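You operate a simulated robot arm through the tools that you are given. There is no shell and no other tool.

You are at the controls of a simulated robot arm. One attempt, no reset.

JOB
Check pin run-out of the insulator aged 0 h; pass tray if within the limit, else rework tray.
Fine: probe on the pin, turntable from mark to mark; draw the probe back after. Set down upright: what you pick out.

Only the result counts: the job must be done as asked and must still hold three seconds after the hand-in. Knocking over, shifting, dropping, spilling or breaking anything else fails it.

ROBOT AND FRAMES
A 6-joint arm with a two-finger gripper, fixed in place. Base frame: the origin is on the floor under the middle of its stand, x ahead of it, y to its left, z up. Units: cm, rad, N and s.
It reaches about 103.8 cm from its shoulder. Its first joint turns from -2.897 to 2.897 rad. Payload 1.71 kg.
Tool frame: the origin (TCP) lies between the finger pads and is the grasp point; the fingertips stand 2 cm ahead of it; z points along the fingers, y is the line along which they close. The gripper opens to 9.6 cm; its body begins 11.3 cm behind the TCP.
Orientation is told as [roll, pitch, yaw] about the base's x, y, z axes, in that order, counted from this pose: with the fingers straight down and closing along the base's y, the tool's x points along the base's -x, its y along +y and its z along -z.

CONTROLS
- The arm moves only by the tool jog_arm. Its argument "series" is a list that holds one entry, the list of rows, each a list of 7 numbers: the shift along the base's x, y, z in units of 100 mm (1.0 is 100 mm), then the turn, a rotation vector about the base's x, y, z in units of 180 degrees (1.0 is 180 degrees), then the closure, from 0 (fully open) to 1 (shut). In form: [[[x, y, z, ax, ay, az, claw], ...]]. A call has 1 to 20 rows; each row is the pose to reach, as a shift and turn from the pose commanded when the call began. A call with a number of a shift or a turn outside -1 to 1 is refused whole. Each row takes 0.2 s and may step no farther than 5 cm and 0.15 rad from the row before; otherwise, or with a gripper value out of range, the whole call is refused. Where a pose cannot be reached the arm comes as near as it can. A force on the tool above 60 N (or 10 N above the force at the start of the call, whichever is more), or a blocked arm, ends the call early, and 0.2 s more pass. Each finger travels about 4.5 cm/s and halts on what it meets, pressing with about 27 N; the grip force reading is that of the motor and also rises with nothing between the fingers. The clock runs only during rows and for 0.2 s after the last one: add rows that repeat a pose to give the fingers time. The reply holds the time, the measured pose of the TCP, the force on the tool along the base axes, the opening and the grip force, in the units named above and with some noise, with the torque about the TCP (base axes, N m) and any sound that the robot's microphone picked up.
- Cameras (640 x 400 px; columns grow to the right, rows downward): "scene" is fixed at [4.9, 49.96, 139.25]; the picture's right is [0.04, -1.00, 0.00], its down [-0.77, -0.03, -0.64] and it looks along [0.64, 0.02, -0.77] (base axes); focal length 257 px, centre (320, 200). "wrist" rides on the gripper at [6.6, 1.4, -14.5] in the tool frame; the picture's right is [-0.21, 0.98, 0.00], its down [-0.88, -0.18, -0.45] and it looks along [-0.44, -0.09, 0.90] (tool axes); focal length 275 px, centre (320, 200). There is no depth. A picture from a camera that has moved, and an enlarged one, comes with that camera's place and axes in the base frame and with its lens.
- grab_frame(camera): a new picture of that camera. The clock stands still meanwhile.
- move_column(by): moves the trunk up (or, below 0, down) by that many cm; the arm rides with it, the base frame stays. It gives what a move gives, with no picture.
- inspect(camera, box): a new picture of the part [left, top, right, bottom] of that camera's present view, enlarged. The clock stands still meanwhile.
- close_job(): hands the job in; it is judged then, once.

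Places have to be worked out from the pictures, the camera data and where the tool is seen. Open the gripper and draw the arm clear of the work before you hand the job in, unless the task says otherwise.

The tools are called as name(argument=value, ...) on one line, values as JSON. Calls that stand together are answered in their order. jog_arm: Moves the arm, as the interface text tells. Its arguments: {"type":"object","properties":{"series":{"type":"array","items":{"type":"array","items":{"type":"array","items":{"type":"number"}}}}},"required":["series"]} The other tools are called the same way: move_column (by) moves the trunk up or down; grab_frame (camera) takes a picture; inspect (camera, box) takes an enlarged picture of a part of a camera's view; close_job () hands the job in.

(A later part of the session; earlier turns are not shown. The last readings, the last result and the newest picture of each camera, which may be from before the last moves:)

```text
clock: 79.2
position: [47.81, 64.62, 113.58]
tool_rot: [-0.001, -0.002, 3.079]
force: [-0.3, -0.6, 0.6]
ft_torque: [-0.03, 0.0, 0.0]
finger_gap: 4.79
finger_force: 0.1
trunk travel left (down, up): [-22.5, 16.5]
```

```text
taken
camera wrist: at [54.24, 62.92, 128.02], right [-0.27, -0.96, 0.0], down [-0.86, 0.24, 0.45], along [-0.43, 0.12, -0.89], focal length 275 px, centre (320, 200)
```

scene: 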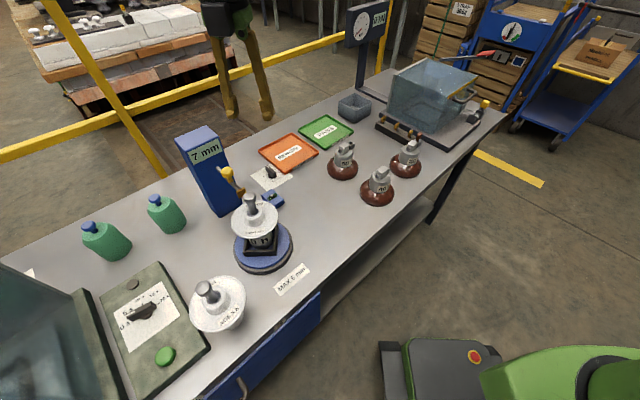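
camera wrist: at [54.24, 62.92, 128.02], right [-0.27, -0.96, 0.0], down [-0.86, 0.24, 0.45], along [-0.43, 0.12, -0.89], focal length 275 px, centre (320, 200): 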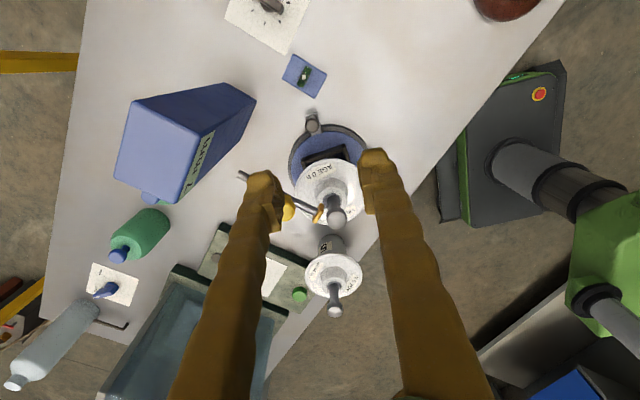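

A good view from the back right. I'm zooming in on the probe/pin gap and on the newly visible ring section.

inspect(camera="wrist", box=[260, 100, 390, 240])

inspect(camera="scene", box=[180, 130, 310, 280])

inspect(camera="scene", box=[215, 165, 290, 215])

```text
2.86 times, centred on (325, 170) of wrist
camera zoom: at [54.24, 62.92, 128.02], right [-0.27, -0.96, 0.0], down [-0.86, 0.24, 0.45], along [-0.43, 0.12, -0.89], focal length 786 px, centre (306, 286)
```

zoom: 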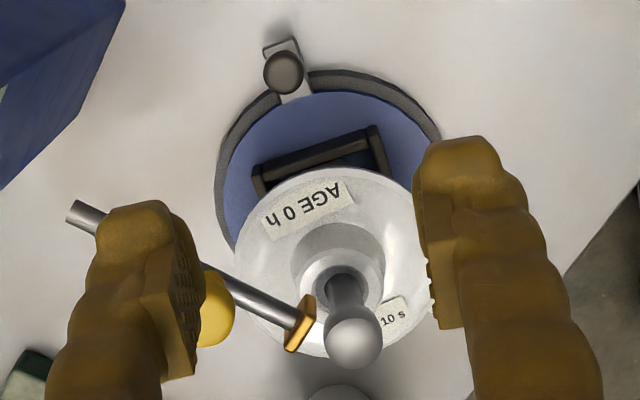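

```text
2.67 times, centred on (245, 205) of scene
camera zoom: at [4.9, 49.96, 139.25], right [0.04, -1.0, 0.0], down [-0.77, -0.03, -0.64], along [0.64, 0.02, -0.77], focal length 685 px, centre (520, 187)
```

zoom: 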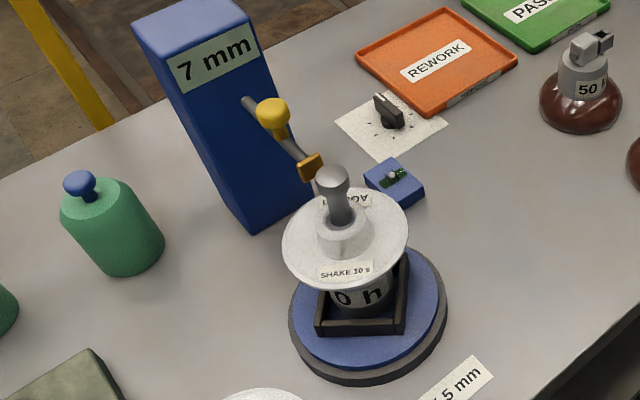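

```text
8.00 times, centred on (252, 190) of scene
camera zoom: at [4.9, 49.96, 139.25], right [0.04, -1.0, 0.0], down [-0.77, -0.03, -0.64], along [0.64, 0.02, -0.77], focal length 2056 px, centre (860, 280)
```

zoom: 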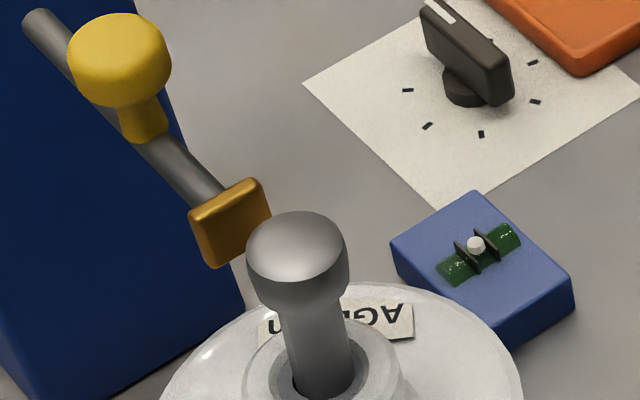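

The instruction's "mark to mark" matters, so I'm scanning the ring and disc again at high zoom from this new viewpoint before deciding on a further sweep.

inspect(camera="wrist", box=[282, 105, 332, 145])

inspect(camera="wrist", box=[325, 115, 375, 165])

inspect(camera="wrist", box=[280, 135, 320, 190])

inspect(camera="scene", box=[230, 225, 300, 280])

```text
10.00 times, centred on (307, 125) of wrist
camera zoom: at [54.24, 62.92, 128.02], right [-0.27, -0.96, 0.0], down [-0.86, 0.24, 0.45], along [-0.43, 0.12, -0.89], focal length 2753 px, centre (450, 950)
```

zoom: 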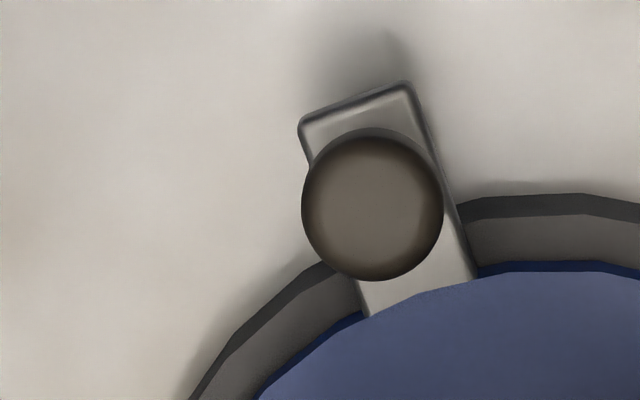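

```text
8.00 times, centred on (350, 140) of wrist
camera zoom: at [54.24, 62.92, 128.02], right [-0.27, -0.96, 0.0], down [-0.86, 0.24, 0.45], along [-0.43, 0.12, -0.89], focal length 2202 px, centre (80, 680)
```

zoom: 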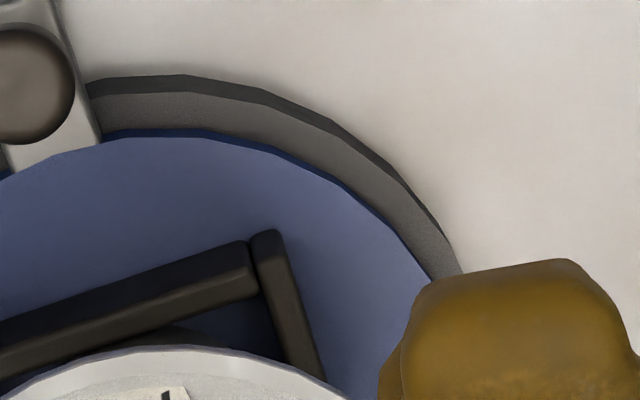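

```text
7.27 times, centred on (300, 162) of wrist
camera zoom: at [54.24, 62.92, 128.02], right [-0.27, -0.96, 0.0], down [-0.86, 0.24, 0.45], along [-0.43, 0.12, -0.89], focal length 2002 px, centre (466, 473)
```

zoom: 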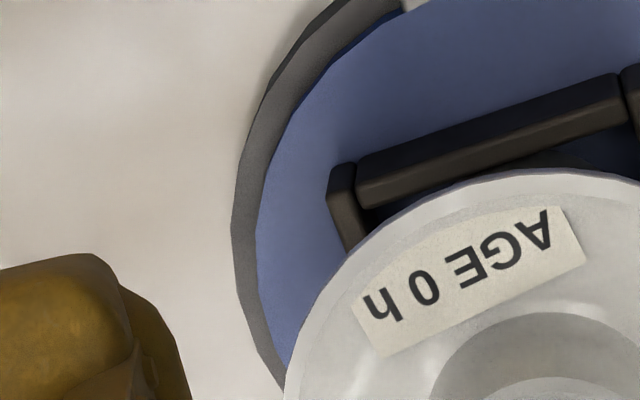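

```text
7.27 times, centred on (265, 252) of scene
camera zoom: at [4.9, 49.96, 139.25], right [0.04, -1.0, 0.0], down [-0.77, -0.03, -0.64], along [0.64, 0.02, -0.77], focal length 1869 px, centre (720, -182)
```

zoom: 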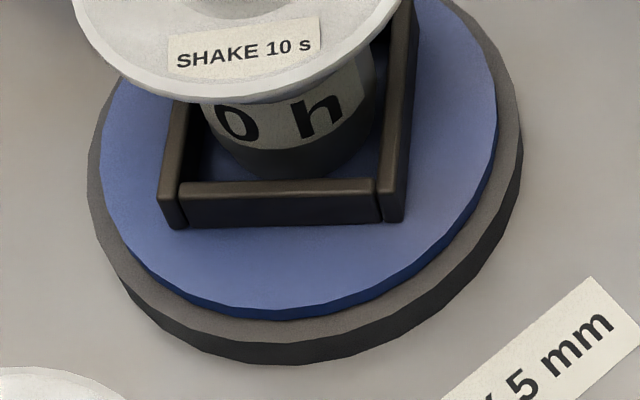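

No marks exist on the ring, so I take "mark to mark" as one full turn back to the start. The gripper can't follow the handle under the rod, but I can drive the disc by light fingertip friction at the front. I'll first test that with the probe off by returning the handle to the front, starting with a move to the front right.

jog_arm(series=[[[-0.0756, -0.0778, 0, 0, 0, -0.039, 0.6], [-0.151, -0.156, 0, 0, 0, -0.078, 0.7], [-0.227, -0.233, 0, 0, 0, -0.117, 0.8], [-0.302, -0.311, 0, 0, 0, -0.156, 0.9], [-0.378, -0.389, 0, 0, 0, -0.195, 1.0], [-0.453, -0.467, 0, 0, 0, -0.234, 1.0], [-0.529, -0.544, 0, 0, 0, -0.273, 1.0], [-0.605, -0.622, 0, 0, 0, -0.312, 1.0], [-0.68, -0.7, 0, 0, 0, -0.35, 1.0]]])

jog_arm(series=[[[0, 0, -0.2, 0.03, 0.0115, 0, 1.0], [0, 0, -0.5, 0.06, 0.023, 0, 1.0], [0, 0, -0.9, 0.089, 0.0346, 0, 1.0], [0, 0, -0.9, 0.089, 0.0346, 0, 1.0]]])

grab_frame(camera="wrist")

grab_frame(camera="scene")

```text
clock: 81.2
position: [41.05, 57.82, 113.38]
tool_rot: [-0.001, -0.002, 1.978]
force: [0.0, -0.2, -0.1]
ft_torque: [0.0, 0.01, -0.01]
finger_gap: 0.01
finger_force: 27.3
trunk travel left (down, up): [-22.5, 16.5]
```

```text
clock: 82.2
position: [40.82, 57.76, 104.5]
tool_rot: [-0.013, -0.302, 1.984]
force: [0.3, 0.3, -0.9]
ft_torque: [-0.01, 0.04, 0.01]
finger_gap: 0.0
finger_force: 27.3
trunk travel left (down, up): [-22.5, 16.5]
```

```text
taken
camera wrist: at [43.79, 47.45, 116.21], right [-0.98, -0.21, 0.05], down [-0.12, 0.72, 0.69], along [-0.18, 0.67, -0.72], focal length 275 px, centre (320, 200)
```

wrist: 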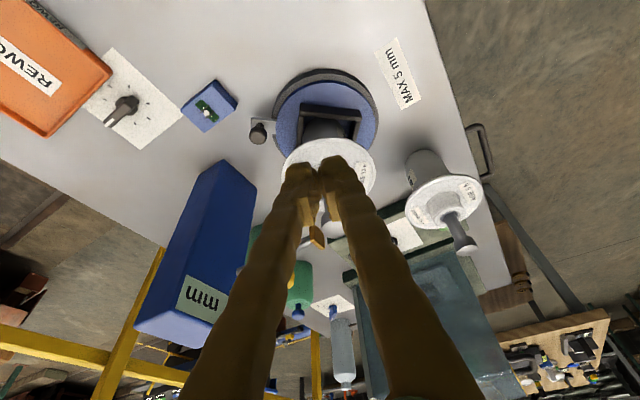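

```text
taken
```

scene: 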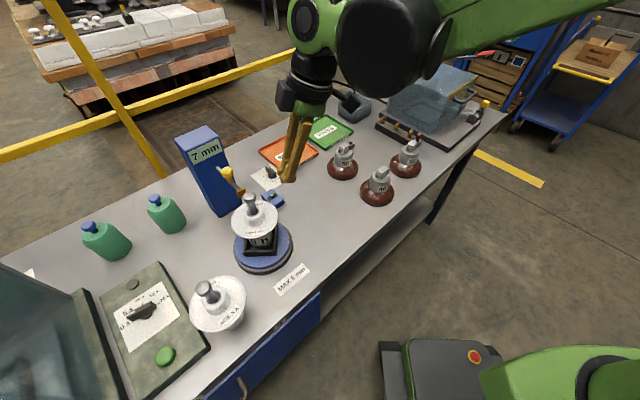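

The tool leans outward as planned. I'm descending outside the shed radius first, then moving in over the disc annulus.

jog_arm(series=[[[0, -0.07, -0.4, 0, 0, 0, 1.0], [0, -0.07, -0.8, 0, 0, 0, 1.0], [0, -0.07, -1.0, 0, 0, 0, 1.0]]])

jog_arm(series=[[[0, 0, -0.4, 0, 0, 0, 1.0], [0, 0, -0.74, 0, 0, 0, 1.0], [0, 0, -0.74, 0, 0, 0, 1.0]]])

grab_frame(camera="wrist")

inspect(camera="scene", box=[210, 160, 330, 290])

```text
clock: 83.0
position: [41.06, 57.03, 94.53]
tool_rot: [-0.013, -0.302, 1.98]
force: [0.7, -0.3, 0.2]
ft_torque: [-0.02, 0.0, -0.02]
finger_gap: 0.01
finger_force: 27.3
trunk travel left (down, up): [-22.5, 16.5]
```

```text
clock: 83.8
position: [40.92, 56.98, 87.0]
tool_rot: [-0.012, -0.301, 1.981]
force: [-0.2, 0.3, 0.3]
ft_torque: [0.02, 0.02, 0.05]
finger_gap: 0.0
finger_force: 27.1
trunk travel left (down, up): [-22.5, 16.5]
```

```text
taken
camera wrist: at [43.74, 46.77, 98.87], right [-0.98, -0.21, 0.05], down [-0.12, 0.72, 0.69], along [-0.18, 0.67, -0.72], focal length 275 px, centre (320, 200)
```

wrist: 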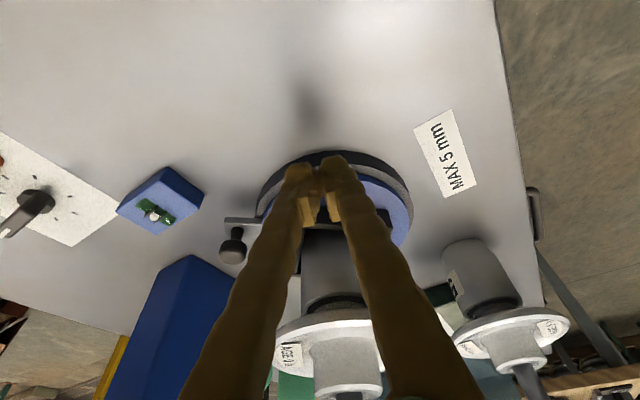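

```text
3.08 times, centred on (270, 225) of scene
camera zoom: at [4.9, 49.96, 139.25], right [0.04, -1.0, 0.0], down [-0.77, -0.03, -0.64], along [0.64, 0.02, -0.77], focal length 791 px, centre (474, 123)
```

zoom: 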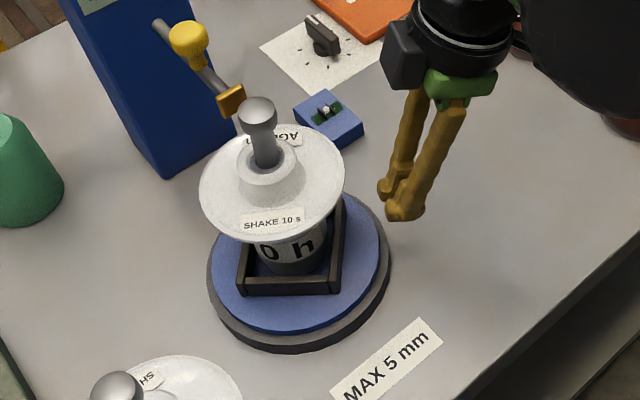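

Good clearance all round. I'm moving inward 1.4 cm and down to just above the disc.

jog_arm(series=[[[-0.025, 0.065, -0.05, 0, 0, 0, 1.0], [-0.051, 0.13, -0.12, 0, 0, 0, 1.0], [-0.051, 0.13, -0.2, 0, 0, 0, 1.0], [-0.051, 0.13, -0.2, 0, 0, 0, 1.0]]])

inspect(camera="wrist", box=[250, 110, 410, 240])

inspect(camera="scene", box=[250, 190, 320, 260])

```text
clock: 84.8
position: [40.34, 58.27, 85.19]
tool_rot: [-0.012, -0.302, 1.98]
force: [-0.8, -0.1, 0.2]
ft_torque: [-0.02, 0.03, 0.03]
finger_gap: 0.0
finger_force: 27.5
trunk travel left (down, up): [-22.5, 16.5]
```

```text
3.08 times, centred on (330, 175) of wrist
camera zoom: at [43.19, 48.08, 96.91], right [-0.98, -0.21, 0.05], down [-0.12, 0.72, 0.69], along [-0.18, 0.67, -0.72], focal length 847 px, centre (289, 277)
```

zoom: 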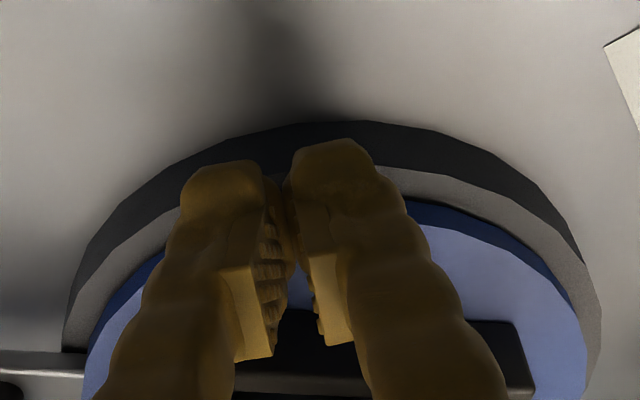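

```text
5.71 times, centred on (285, 225) of scene
camera zoom: at [4.9, 49.96, 139.25], right [0.04, -1.0, 0.0], down [-0.77, -0.03, -0.64], along [0.64, 0.02, -0.77], focal length 1468 px, centre (520, 57)
```

zoom: 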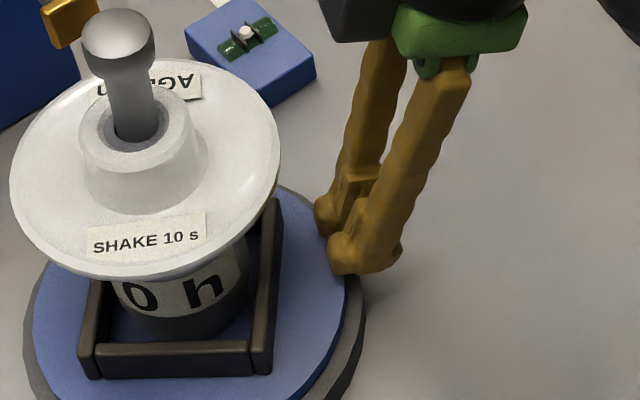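

The toe of the fingertip is near the disc rim, so I'm shifting inward 0.9 cm and then descending slowly until light contact.

jog_arm(series=[[[-0.033, 0.084, 0, 0, 0, 0, 1.0], [-0.033, 0.084, -0.04, 0, 0, 0, 1.0], [-0.033, 0.084, -0.07, 0, 0, 0, 1.0], [-0.033, 0.084, -0.07, 0, 0, 0, 1.0]]])

jog_arm(series=[[[0, 0, -0.02, 0, 0, 0, 1.0], [0, 0, -0.02, 0, 0, 0, 1.0]]])

jog_arm(series=[[[0, 0, -0.02, 0, 0, 0, 1.0], [0, 0, -0.02, 0, 0, 0, 1.0]]])

inspect(camera="scene", box=[250, 190, 320, 260])

```text
clock: 85.8
position: [39.98, 59.06, 84.6]
tool_rot: [-0.015, -0.304, 1.98]
force: [3.3, 1.7, 45.6]
ft_torque: [0.19, 0.1, -0.29]
finger_gap: 0.6
finger_force: 29.5
trunk travel left (down, up): [-22.5, 16.5]
```

```text
clock: 86.2
position: [38.67, 59.13, 84.99]
tool_rot: [-0.03, -0.294, 1.986]
force: [0.1, 0.0, 0.2]
ft_torque: [0.0, -0.12, -0.02]
finger_gap: 0.0
finger_force: 29.3
trunk travel left (down, up): [-22.5, 16.5]
stopped in row 1: the force on the tool passed its limit at 66 N (the readings are from after the stop); the commanded pose is now the measured one
```

```text
clock: 86.8
position: [38.78, 59.14, 84.8]
tool_rot: [-0.028, -0.299, 1.987]
force: [-1.7, -1.5, 9.8]
ft_torque: [0.02, -0.05, 0.1]
finger_gap: 0.0
finger_force: 29.5
trunk travel left (down, up): [-22.5, 16.5]
```

```text
5.71 times, centred on (285, 225) of scene
camera zoom: at [4.9, 49.96, 139.25], right [0.04, -1.0, 0.0], down [-0.77, -0.03, -0.64], along [0.64, 0.02, -0.77], focal length 1468 px, centre (520, 57)
```

zoom: 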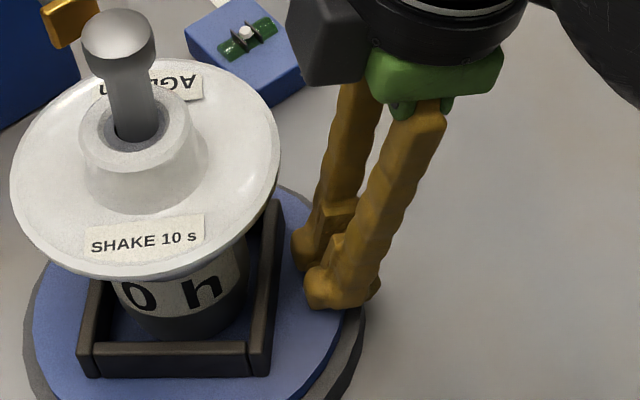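

I should not have chained those: the tip landed on a nest corner, then slipped beside it onto the disc (now ~10 N). Nothing looks disturbed. I'm trying a short test drag of −0.3 rad, one call only.

jog_arm(series=[[[-0.0479, -0.0057, 0, 0, 0, -0.0239, 1.0], [-0.0957, -0.0113, 0, 0, 0, -0.0477, 1.0], [-0.144, -0.011, 0, 0, 0, -0.0716, 1.0], [-0.192, -0.0081, 0, 0, 0, -0.0955, 1.0], [-0.192, -0.0081, 0, 0, 0, -0.0955, 1.0]]])

inspect(camera="scene", box=[210, 170, 330, 290])

```text
clock: 88.0
position: [36.97, 59.14, 84.89]
tool_rot: [-0.028, -0.297, 1.685]
force: [-0.9, -3.5, 7.2]
ft_torque: [-0.06, -0.07, 0.0]
finger_gap: 0.62
finger_force: 29.5
trunk travel left (down, up): [-22.5, 16.5]
```

```text
3.33 times, centred on (270, 230) of scene
camera zoom: at [4.9, 49.96, 139.25], right [0.04, -1.0, 0.0], down [-0.77, -0.03, -0.64], along [0.64, 0.02, -0.77], focal length 857 px, centre (487, 100)
```

zoom: 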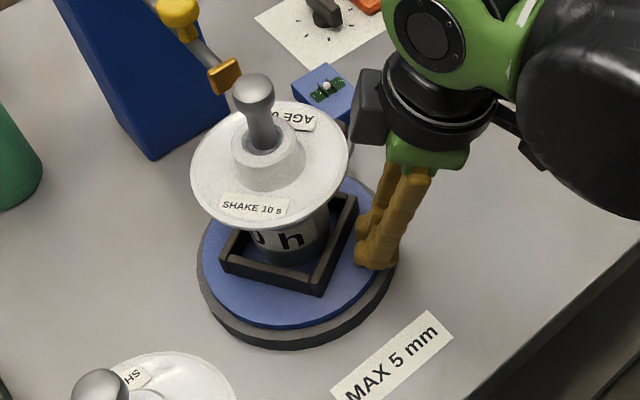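

The disc, nest and insulator turn with the fingertips. I'm continuing this clockwise return stroke.

jog_arm(series=[[[-0.0937, 0.0158, 0, 0, 0, -0.0477, 1.0], [-0.1839, 0.0453, 0, 0, 0, -0.0954, 1.0], [-0.2687, 0.088, 0, 0, 0, -0.1431, 1.0], [-0.3462, 0.143, 0, 0, 0, -0.1908, 1.0], [-0.4146, 0.2088, 0, 0, 0, -0.2385, 1.0], [-0.4146, 0.2088, 0, 0, 0, -0.2385, 1.0]]])

inspect(camera="scene", box=[200, 160, 340, 300])

grab_frame(camera="wrist")

```text
clock: 89.3
position: [32.75, 61.13, 84.91]
tool_rot: [-0.026, -0.297, 0.935]
force: [-1.6, 0.7, 7.6]
ft_torque: [0.01, 0.09, 0.07]
finger_gap: 0.61
finger_force: 29.4
trunk travel left (down, up): [-22.5, 16.5]
```

```text
2.86 times, centred on (270, 230) of scene
camera zoom: at [4.9, 49.96, 139.25], right [0.04, -1.0, 0.0], down [-0.77, -0.03, -0.64], along [0.64, 0.02, -0.77], focal length 734 px, centre (463, 114)
```

zoom: 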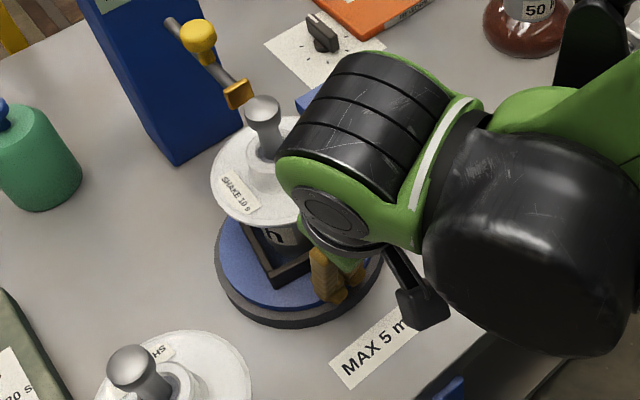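

```text
taken
camera wrist: at [25.09, 53.85, 96.68], right [-0.66, 0.75, 0.04], down [0.56, 0.47, 0.69], along [0.5, 0.48, -0.73], focal length 275 px, centre (320, 200)
```

wrist: 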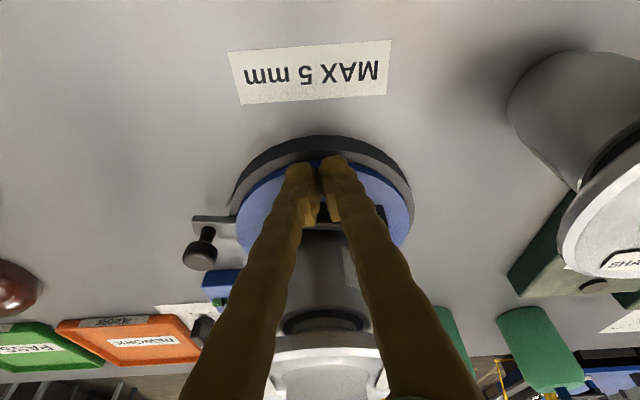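

The fingers are actually pinching a nest corner (gap 0.61), which gives a firm hold on the table. I'm continuing clockwise by 0.57 rad, staying clear of the AGE 5 h insulator.

jog_arm(series=[[[-0.0592, 0.0766, 0, 0, 0, -0.0477, 1.0], [-0.1062, 0.1611, 0, 0, 0, -0.0954, 1.0], [-0.1401, 0.2518, 0, 0, 0, -0.1431, 1.0], [-0.1572, 0.3273, 0, 0, 0, -0.1813, 1.0], [-0.1572, 0.3273, 0, 0, 0, -0.1813, 1.0]]])

inspect(camera="scene", box=[180, 160, 340, 320])

grab_frame(camera="wrist")

```text
clock: 90.5
position: [31.19, 64.55, 84.87]
tool_rot: [-0.026, -0.297, 0.365]
force: [-5.0, 0.4, 20.4]
ft_torque: [0.07, 0.21, 0.08]
finger_gap: 0.62
finger_force: 29.6
trunk travel left (down, up): [-22.5, 16.5]
```

```text
2.50 times, centred on (260, 240) of scene
camera zoom: at [4.9, 49.96, 139.25], right [0.04, -1.0, 0.0], down [-0.77, -0.03, -0.64], along [0.64, 0.02, -0.77], focal length 642 px, centre (470, 100)
```

zoom: 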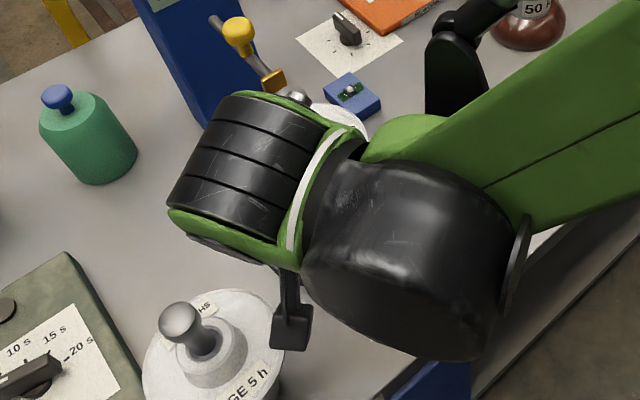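

```text
taken
camera wrist: at [20.75, 62.42, 96.68], right [-0.16, 0.99, 0.04], down [0.72, 0.09, 0.69], along [0.67, 0.13, -0.73], focal length 275 px, centre (320, 200)
```

wrist: 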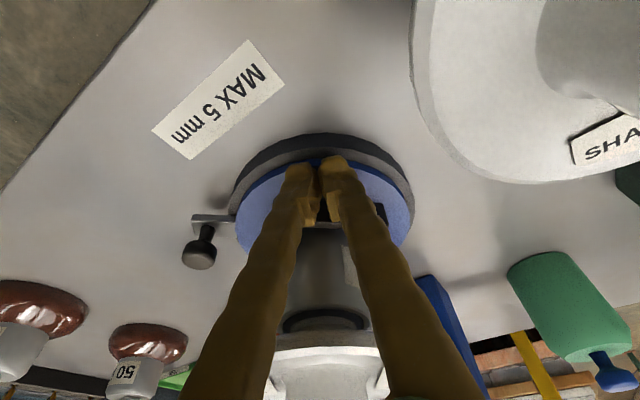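

It drives reliably. I'm lifting off and swinging back to take another clockwise stroke.

jog_arm(series=[[[0, 0, 0.1, 0, 0, 0, 1.0], [0, 0, 0.2, 0, 0, 0, 1.0], [0.0206, -0.094, 0.2, 0, 0, 0.0477, 1.0], [0.055, -0.1839, 0.2, 0, 0, 0.0954, 1.0], [0.1025, -0.2677, 0.2, 0, 0, 0.1431, 1.0], [0.1619, -0.3434, 0.2, 0, 0, 0.1908, 1.0], [0.232, -0.4094, 0.2, 0, 0, 0.2385, 1.0], [0.3112, -0.4641, 0.2, 0, 0, 0.2862, 1.0], [0.3112, -0.4641, 0.2, 0, 0, 0.2862, 1.0]]])

grab_frame(camera="wrist")

inspect(camera="scene", box=[180, 130, 340, 290])

```text
clock: 92.5
position: [34.36, 59.71, 86.61]
tool_rot: [-0.026, -0.297, 1.267]
force: [-0.2, -0.5, 0.2]
ft_torque: [0.02, 0.01, 0.01]
finger_gap: 0.01
finger_force: 29.6
trunk travel left (down, up): [-22.5, 16.5]
```

```text
taken
camera wrist: at [29.56, 50.35, 98.61], right [-0.87, 0.49, 0.04], down [0.38, 0.62, 0.69], along [0.31, 0.61, -0.73], focal length 275 px, centre (320, 200)
```

wrist: 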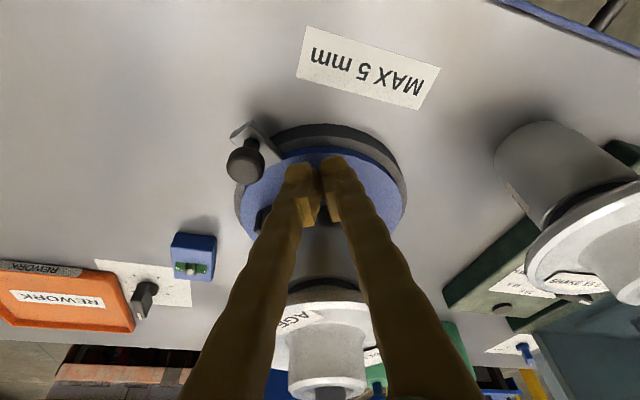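

```text
2.50 times, centred on (260, 210) of scene
camera zoom: at [4.9, 49.96, 139.25], right [0.04, -1.0, 0.0], down [-0.77, -0.03, -0.64], along [0.64, 0.02, -0.77], focal length 642 px, centre (470, 175)
```

zoom: 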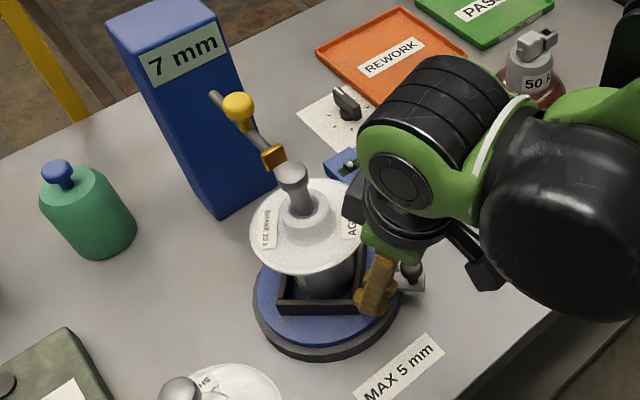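

Clear of the handle. I'm descending to light contact again.

jog_arm(series=[[[0, 0, -0.08, 0, 0, 0, 1.0], [0, 0, -0.15, 0, 0, 0, 1.0], [0, 0, -0.15, 0, 0, 0, 1.0]]])

```text
clock: 93.3
position: [34.48, 59.73, 85.24]
tool_rot: [-0.025, -0.296, 1.266]
force: [-0.6, -0.3, -0.4]
ft_torque: [0.01, -0.03, 0.03]
finger_gap: 0.0
finger_force: 28.6
trunk travel left (down, up): [-22.5, 16.5]
```

jog_arm(series=[[[0, 0, -0.02, 0, 0, 0, 1.0], [0, 0, -0.03, 0, 0, 0, 1.0], [0, 0, -0.03, 0, 0, 0, 1.0]]])

```text
clock: 94.2
position: [34.49, 59.83, 84.98]
tool_rot: [-0.028, -0.297, 1.265]
force: [-0.2, 0.0, 0.1]
ft_torque: [-0.03, 0.01, -0.01]
finger_gap: 0.01
finger_force: 29.2
trunk travel left (down, up): [-22.5, 16.5]
```

jog_arm(series=[[[0, 0, -0.01, 0, 0, 0, 1.0], [0, 0, -0.02, 0, 0, 0, 1.0], [0, 0, -0.02, 0, 0, 0, 1.0]]])

```text
clock: 95.0
position: [34.24, 59.8, 84.83]
tool_rot: [-0.029, -0.297, 1.265]
force: [-0.4, 1.0, 12.1]
ft_torque: [0.01, -0.04, 0.01]
finger_gap: 0.58
finger_force: 29.0
trunk travel left (down, up): [-22.5, 16.5]
```

12 N of contact. I'm taking the second clockwise stroke of 0.9 rad.

jog_arm(series=[[[-0.0807, 0.0558, 0, 0, 0, -0.0477, 1.0], [-0.1522, 0.1231, 0, 0, 0, -0.0954, 1.0], [-0.2128, 0.2002, 0, 0, 0, -0.1431, 1.0], [-0.2612, 0.2856, 0, 0, 0, -0.1908, 1.0], [-0.2963, 0.3772, 0, 0, 0, -0.2385, 1.0], [-0.3173, 0.4731, 0, 0, 0, -0.2862, 1.0], [-0.3173, 0.4731, 0, 0, 0, -0.2862, 1.0]]])

grab_frame(camera="wrist")

```text
clock: 96.5
position: [31.08, 64.59, 84.91]
tool_rot: [-0.027, -0.297, 0.365]
force: [-7.5, -0.4, 10.0]
ft_torque: [0.11, 0.1, 0.1]
finger_gap: 0.0
finger_force: 29.9
trunk travel left (down, up): [-22.5, 16.5]
```

```text
taken
camera wrist: at [20.68, 62.56, 96.7], right [-0.16, 0.99, 0.04], down [0.72, 0.09, 0.69], along [0.67, 0.13, -0.73], focal length 275 px, centre (320, 200)
```

wrist: 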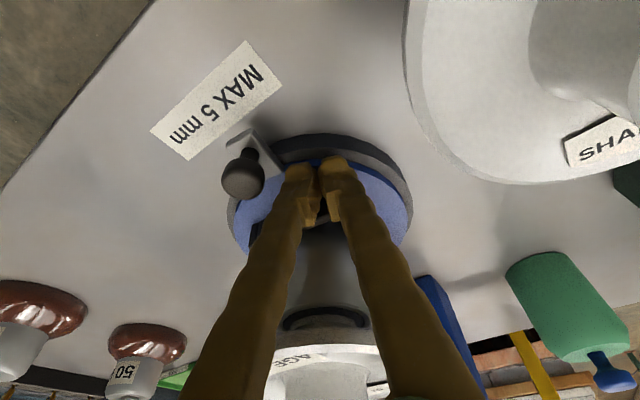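

The handle is back near the front. I'm lifting off and moving away to view the whole setup.

jog_arm(series=[[[0, 0, 0.2, 0, 0, 0, 1.0], [-0.02, 0, 0.5, 0, 0, 0, 1.0], [-0.02, -0.1, 0.9, 0, 0, 0, 1.0]]])

jog_arm(series=[[[0, -0.2, 0.4, 0, 0, 0, 1.0], [0, -0.4, 0.8, 0, 0, 0, 1.0], [0, -0.6, 1.0, 0, 0, 0, 1.0]]])

grab_frame(camera="scene")

grab_frame(camera="wrist")

```text
clock: 97.3
position: [30.94, 63.55, 93.88]
tool_rot: [-0.028, -0.297, 0.367]
force: [-3.7, -2.9, 2.7]
ft_torque: [-0.03, 0.03, -0.07]
finger_gap: 0.0
finger_force: 28.8
trunk travel left (down, up): [-22.5, 16.5]
```

```text
clock: 98.2
position: [31.02, 57.5, 103.78]
tool_rot: [-0.026, -0.295, 0.367]
force: [0.4, -0.3, -0.1]
ft_torque: [-0.03, 0.01, 0.01]
finger_gap: 0.0
finger_force: 29.3
trunk travel left (down, up): [-22.5, 16.5]
```

```text
taken
```

scene: 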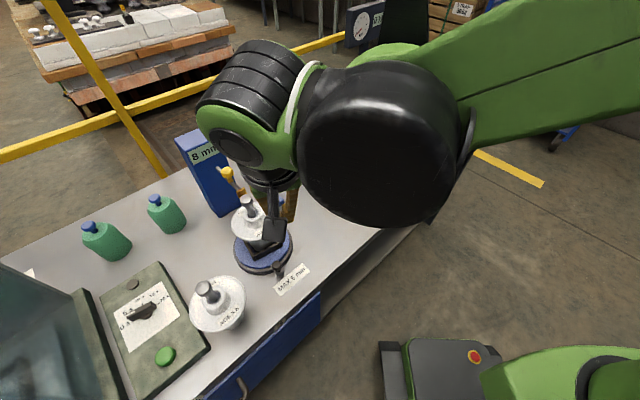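

```text
taken
camera wrist: at [20.55, 55.52, 115.69], right [-0.16, 0.99, 0.03], down [0.72, 0.09, 0.69], along [0.67, 0.13, -0.73], focal length 275 px, centre (320, 200)
```

wrist: 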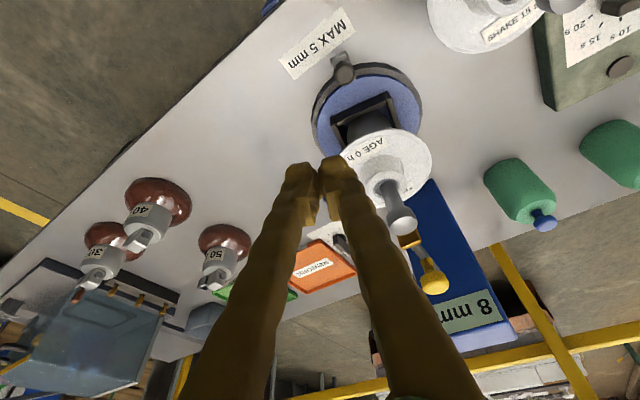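

The display now shows 8 mm, so it is still tracking. I'm checking that the insulator is undisturbed.

inspect(camera="wrist", box=[290, 40, 490, 350])

inspect(camera="scene", box=[170, 120, 320, 290])

inspect(camera="wrist", box=[340, 130, 450, 290])

```text
1.29 times, centred on (390, 195) of wrist
camera zoom: at [20.55, 55.52, 115.69], right [-0.16, 0.99, 0.03], down [0.72, 0.09, 0.69], along [0.67, 0.13, -0.73], focal length 355 px, centre (230, 206)
```

zoom: 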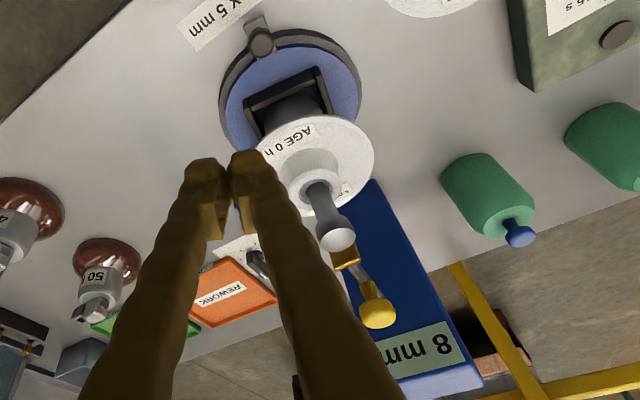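

```text
2.35 times, centred on (245, 205) of scene
camera zoom: at [4.9, 49.96, 139.25], right [0.04, -1.0, 0.0], down [-0.77, -0.03, -0.64], along [0.64, 0.02, -0.77], focal length 605 px, centre (496, 188)
```

zoom: 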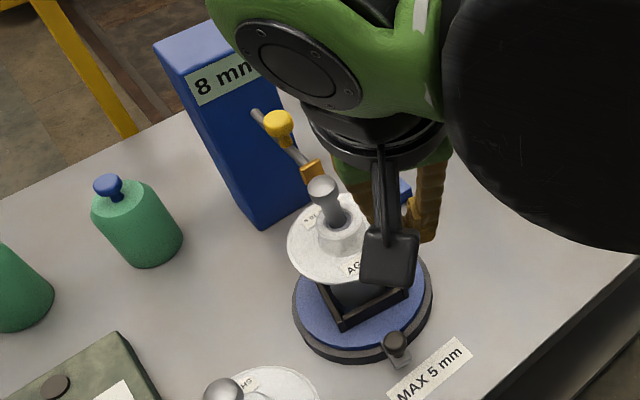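

```text
2.50 times, centred on (395, 210) of wrist
camera zoom: at [20.55, 55.52, 115.69], right [-0.16, 0.99, 0.03], down [0.72, 0.09, 0.69], along [0.67, 0.13, -0.73], focal length 688 px, centre (132, 175)
```

zoom: 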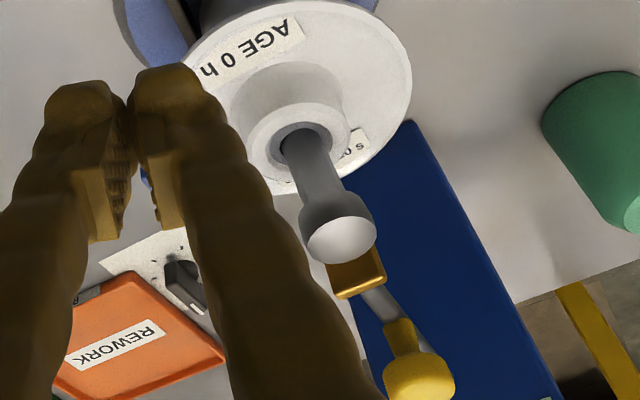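

The insulator stands upright in the nest and the pin is at its nearest point to the probe. I'll re-set the probe now, then do one full counter-clockwise turn by fingertip drive. First I'm levelling the tool and rising.

jog_arm(series=[[[0, 0, 0.3, -0.009, 0.03, 0, 0.9], [0, 0, 0.6, -0.0175, 0.061, 0, 0.7], [0, 0, 0.95, -0.0262, 0.0912, 0, 0.5]]])

jog_arm(series=[[[0.2, 0.25, 0, 0, 0, 0.035, 0.5], [0.4, 0.5, 0, 0, 0, 0.07, 0.5], [0.6, 0.75, 0, 0, 0, 0.105, 0.5], [0.8, 1.0, 0, 0, 0, 0.138, 0.5]]])

grab_frame(camera="wrist")

```text
clock: 99.0
position: [30.86, 57.57, 113.42]
tool_rot: [-0.001, 0.004, 0.363]
force: [-1.2, 1.0, -0.3]
ft_torque: [-0.01, -0.05, 0.01]
finger_gap: 4.81
finger_force: 0.0
trunk travel left (down, up): [-22.5, 16.5]
```

```text
clock: 100.0
position: [39.13, 67.56, 113.23]
tool_rot: [-0.002, 0.0, 0.797]
force: [0.6, 0.1, 0.1]
ft_torque: [0.05, -0.06, -0.02]
finger_gap: 4.82
finger_force: 0.1
trunk travel left (down, up): [-22.5, 16.5]
```

```text
taken
camera wrist: at [33.42, 63.95, 127.74], right [-0.56, 0.83, 0.0], down [0.74, 0.5, 0.44], along [0.37, 0.25, -0.9], focal length 275 px, centre (320, 200)
```

wrist: 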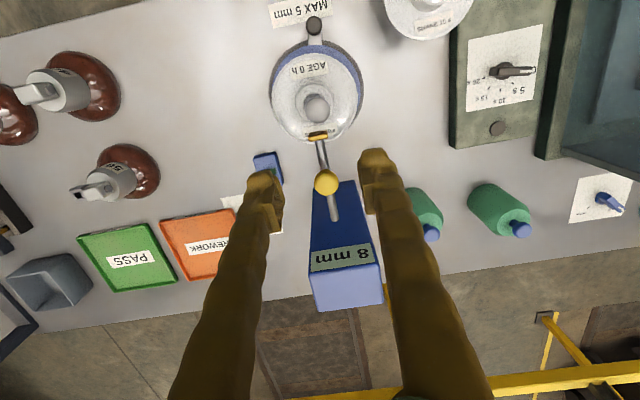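

inspect(camera="wrist", box=[260, 10, 390, 220])

inspect(camera="wrist", box=[285, 80, 365, 200])

```text
1.90 times, centred on (325, 115) of wrist
camera zoom: at [33.42, 63.95, 127.74], right [-0.56, 0.83, 0.0], down [0.74, 0.5, 0.44], along [0.37, 0.25, -0.9], focal length 524 px, centre (310, 362)
```

zoom: 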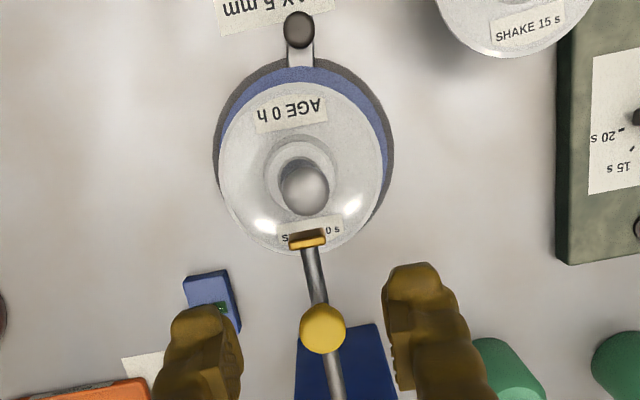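

```text
3.33 times, centred on (325, 140) of wrist
camera zoom: at [33.42, 63.95, 127.74], right [-0.56, 0.83, 0.0], down [0.74, 0.5, 0.44], along [0.37, 0.25, -0.9], focal length 918 px, centre (303, 400)
```

zoom: 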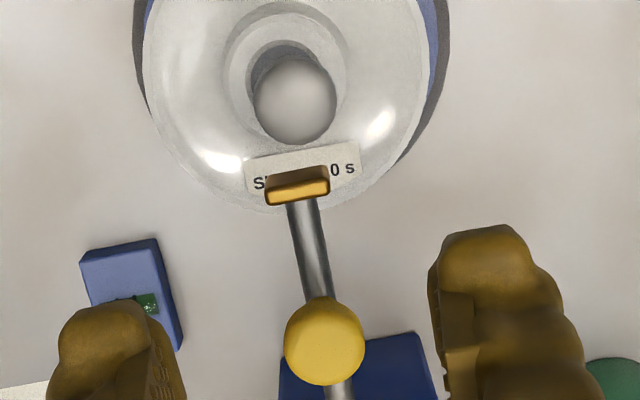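

The tip gap is about 0.95 cm. I'm moving over the yellow knob at about (41.5, 69.95) and descending.

jog_arm(series=[[[0.12, 0.12, -0.1, 0, 0, 0, 0.4], [0.237, 0.239, -0.3, 0, 0, 0, 0.4], [0.237, 0.239, -0.57, 0, 0, 0, 0.4], [0.237, 0.239, -0.57, 0, 0, 0, 0.4]]])

inspect(camera="wrist", box=[240, 80, 400, 230])

```text
clock: 101.0
position: [41.45, 69.95, 107.53]
tool_rot: [-0.001, 0.003, 0.797]
force: [-0.3, -0.6, -0.2]
ft_torque: [0.01, 0.01, 0.01]
finger_gap: 5.76
finger_force: 0.1
trunk travel left (down, up): [-22.5, 16.5]
```

```text
2.67 times, centred on (320, 155) of wrist
camera zoom: at [35.72, 66.38, 121.93], right [-0.56, 0.83, 0.0], down [0.74, 0.5, 0.44], along [0.37, 0.24, -0.9], focal length 734 px, centre (320, 320)
```

zoom: 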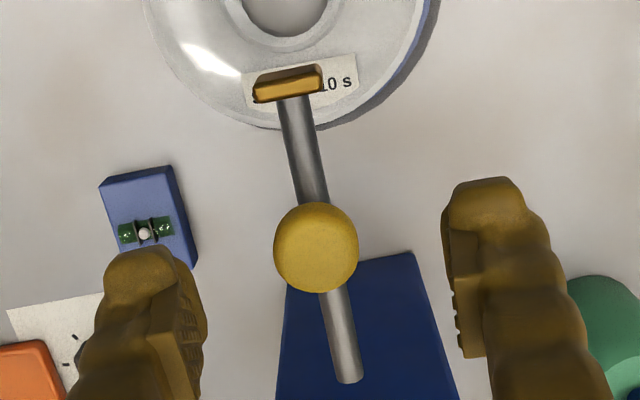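

jog_arm(series=[[[0.025, 0.017, -0.2, 0, 0, 0, 0.4], [0.025, 0.017, -0.42, 0, 0, 0, 0.4], [0.025, 0.017, -0.42, 0, 0, 0, 0.5]]])

inspect(camera="wrist", box=[240, 80, 400, 230])

```text
clock: 101.8
position: [41.64, 70.23, 103.23]
tool_rot: [-0.001, 0.003, 0.795]
force: [0.6, -0.2, 0.1]
ft_torque: [-0.03, -0.02, -0.01]
finger_gap: 4.8
finger_force: 0.0
trunk travel left (down, up): [-22.5, 16.5]
```

```text
2.67 times, centred on (320, 155) of wrist
camera zoom: at [36.04, 66.54, 117.72], right [-0.56, 0.83, 0.0], down [0.74, 0.5, 0.44], along [0.37, 0.24, -0.9], focal length 734 px, centre (320, 320)
```

zoom: 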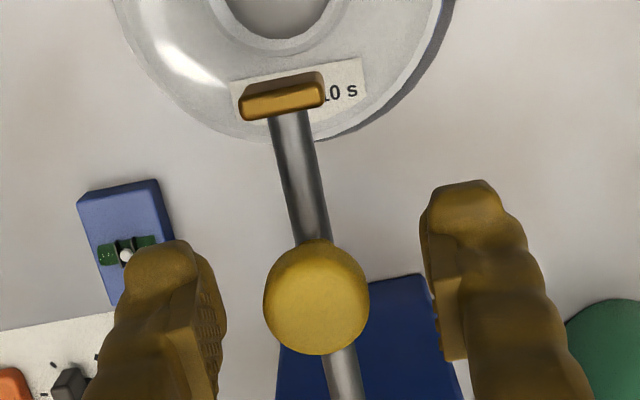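

jog_arm(series=[[[0.003, -0.003, 0, 0, 0, 0, 0.6], [0.003, -0.003, 0, 0, 0, 0, 0.7], [0.003, -0.003, 0, 0, 0, 0, 0.8], [0.003, -0.003, 0, 0, 0, 0, 0.88], [0.003, -0.003, 0, 0, 0, 0, 0.88]]])

```text
clock: 103.0
position: [41.72, 70.07, 103.41]
tool_rot: [-0.002, 0.001, 0.797]
force: [6.6, -7.2, -1.4]
ft_torque: [-0.07, -0.07, 0.0]
finger_gap: 2.25
finger_force: 34.5
trunk travel left (down, up): [-22.5, 16.5]
```

Gripped. I'm trimming the side load and pulling the probe 0.6 cm toward the pin.

jog_arm(series=[[[0.006, -0.006, 0, 0, 0, 0, 0.88], [-0.015, -0.027, 0, 0, 0, 0, 0.88], [-0.036, -0.048, 0, 0, 0, 0, 0.88], [-0.036, -0.048, 0, 0, 0, 0, 0.88]]])

inspect(camera="wrist", box=[260, 30, 380, 150])

inspect(camera="scene", box=[240, 180, 300, 230])

```text
clock: 104.0
position: [41.39, 69.61, 103.28]
tool_rot: [-0.003, 0.0, 0.796]
force: [0.3, -0.4, -6.7]
ft_torque: [0.07, -0.03, -0.02]
finger_gap: 2.24
finger_force: 34.8
trunk travel left (down, up): [-22.5, 16.5]
```

```text
3.33 times, centred on (320, 90) of wrist
camera zoom: at [35.71, 66.01, 117.76], right [-0.56, 0.83, 0.0], down [0.74, 0.5, 0.44], along [0.37, 0.25, -0.9], focal length 918 px, centre (320, 567)
```

zoom: 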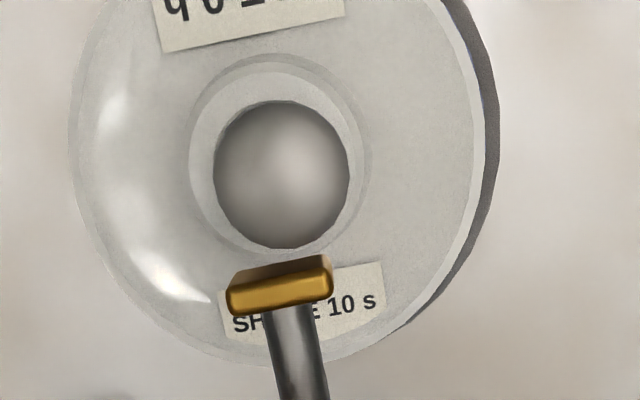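

```text
8.00 times, centred on (270, 205) of scene
camera zoom: at [4.9, 49.96, 139.25], right [0.04, -1.0, 0.0], down [-0.77, -0.03, -0.64], along [0.64, 0.02, -0.77], focal length 2056 px, centre (720, 160)
```

zoom: 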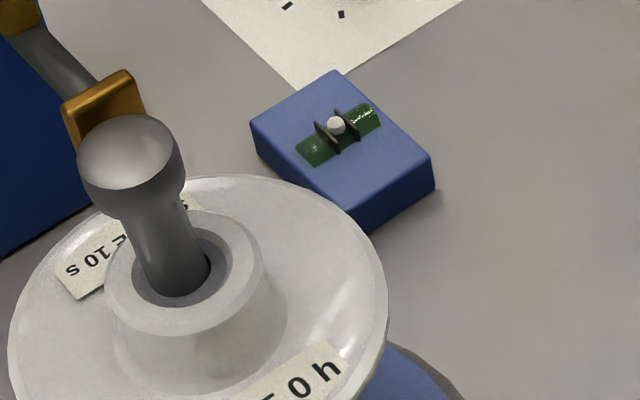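

About 0.4 cm remains. I'm creeping in.

jog_arm(series=[[[-0.008, -0.008, -0.003, 0, 0, 0, 0.88], [-0.016, -0.016, -0.003, 0, 0, 0, 0.88], [-0.016, -0.016, -0.003, 0, 0, 0, 0.88]]])

inspect(camera="wrist", box=[290, 60, 350, 120])

inspect(camera="scene", box=[240, 180, 300, 230])

```text
clock: 104.8
position: [41.22, 69.5, 103.37]
tool_rot: [-0.003, 0.002, 0.795]
force: [-0.1, 0.0, -2.4]
ft_torque: [-0.02, 0.02, 0.03]
finger_gap: 2.23
finger_force: 35.4
trunk travel left (down, up): [-22.5, 16.5]
```

```text
6.67 times, centred on (320, 90) of wrist
camera zoom: at [35.55, 65.85, 117.75], right [-0.56, 0.83, 0.0], down [0.74, 0.5, 0.44], along [0.37, 0.24, -0.9], focal length 1835 px, centre (320, 933)
```

zoom: 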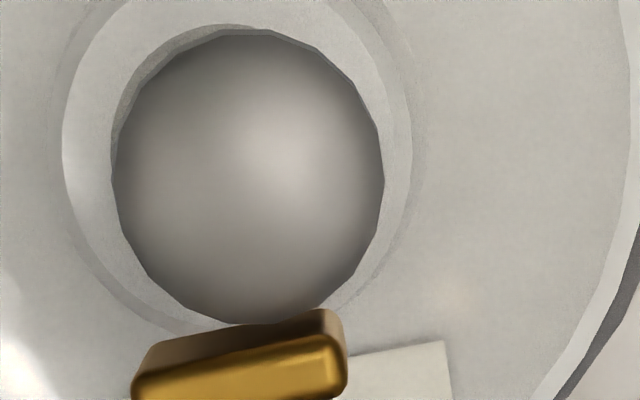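

```text
8.00 times, centred on (270, 205) of scene
camera zoom: at [4.9, 49.96, 139.25], right [0.04, -1.0, 0.0], down [-0.77, -0.03, -0.64], along [0.64, 0.02, -0.77], focal length 2056 px, centre (720, 160)
```

zoom: 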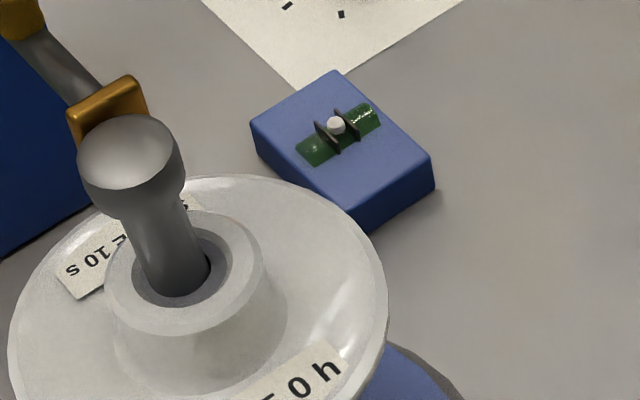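

jog_arm(series=[[[-0.009, -0.009, 0, 0, 0, 0, 0.88], [-0.009, -0.009, 0, 0, 0, 0, 0.88]]])

inspect(camera="wrist", box=[290, 60, 350, 120])

inspect(camera="scene", box=[240, 180, 300, 230])

```text
clock: 105.3
position: [41.02, 69.36, 103.38]
tool_rot: [-0.001, 0.001, 0.794]
force: [0.4, 2.2, 3.5]
ft_torque: [0.04, -0.01, 0.02]
finger_gap: 2.21
finger_force: 34.7
trunk travel left (down, up): [-22.5, 16.5]
```

```text
6.67 times, centred on (320, 90) of wrist
camera zoom: at [35.44, 65.74, 117.74], right [-0.56, 0.83, 0.0], down [0.74, 0.5, 0.44], along [0.37, 0.25, -0.9], focal length 1835 px, centre (320, 933)
```

zoom: 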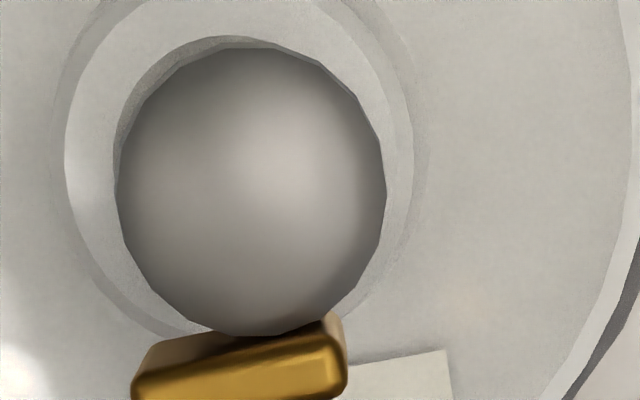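

```text
8.00 times, centred on (270, 205) of scene
camera zoom: at [4.9, 49.96, 139.25], right [0.04, -1.0, 0.0], down [-0.77, -0.03, -0.64], along [0.64, 0.02, -0.77], focal length 2056 px, centre (720, 160)
```

zoom: 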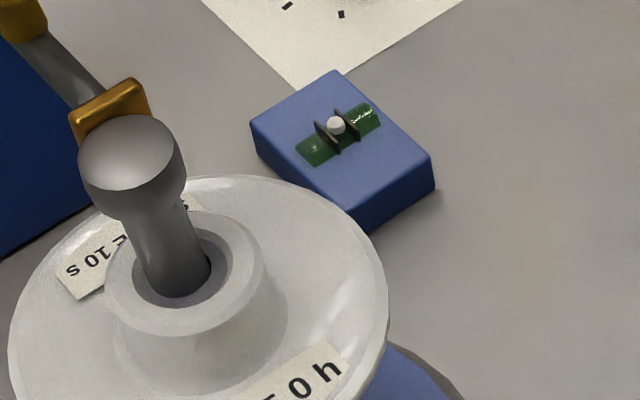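

Light contact (≈2 N) with the head unmoved. I'm releasing the knob and rising.

jog_arm(series=[[[0, 0, 0, 0, 0, 0, 0.75], [0, 0, 0, 0, 0, 0, 0.65], [0, 0, 0, 0, 0, 0, 0.5], [0, 0, 0, 0, 0, 0, 0.5], [0, 0, 0.2, 0, 0, 0, 0.5], [0, 0, 0.5, 0, 0, 0, 0.5], [0, 0, 0.95, 0, 0, 0, 0.6]]])

inspect(camera="scene", box=[180, 120, 310, 280])

inspect(camera="wrist", box=[260, 0, 380, 135])

```text
clock: 107.0
position: [41.01, 69.35, 112.94]
tool_rot: [-0.001, 0.003, 0.795]
force: [-0.3, -0.5, -0.8]
ft_torque: [-0.04, -0.01, 0.0]
finger_gap: 3.83
finger_force: 0.0
trunk travel left (down, up): [-22.5, 16.5]
```

```text
2.50 times, centred on (245, 200) of scene
camera zoom: at [4.9, 49.96, 139.25], right [0.04, -1.0, 0.0], down [-0.77, -0.03, -0.64], along [0.64, 0.02, -0.77], focal length 642 px, centre (508, 200)
```

zoom: 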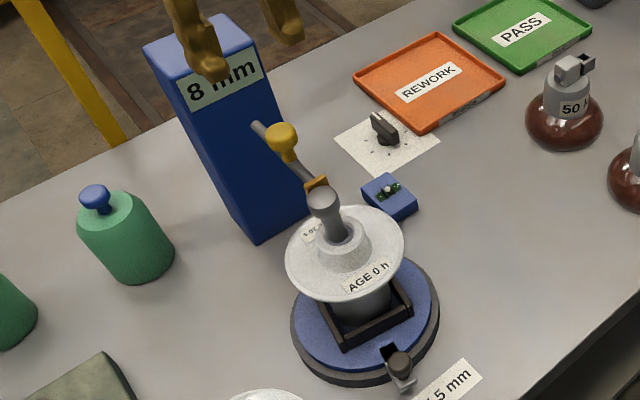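

```text
2.96 times, centred on (320, 68) of wrist
camera zoom: at [35.45, 65.75, 127.28], right [-0.56, 0.83, 0.0], down [0.74, 0.5, 0.44], along [0.37, 0.25, -0.9], focal length 816 px, centre (320, 593)
```

zoom: 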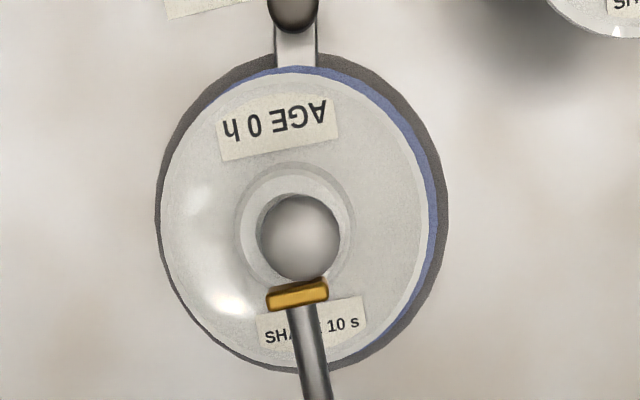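

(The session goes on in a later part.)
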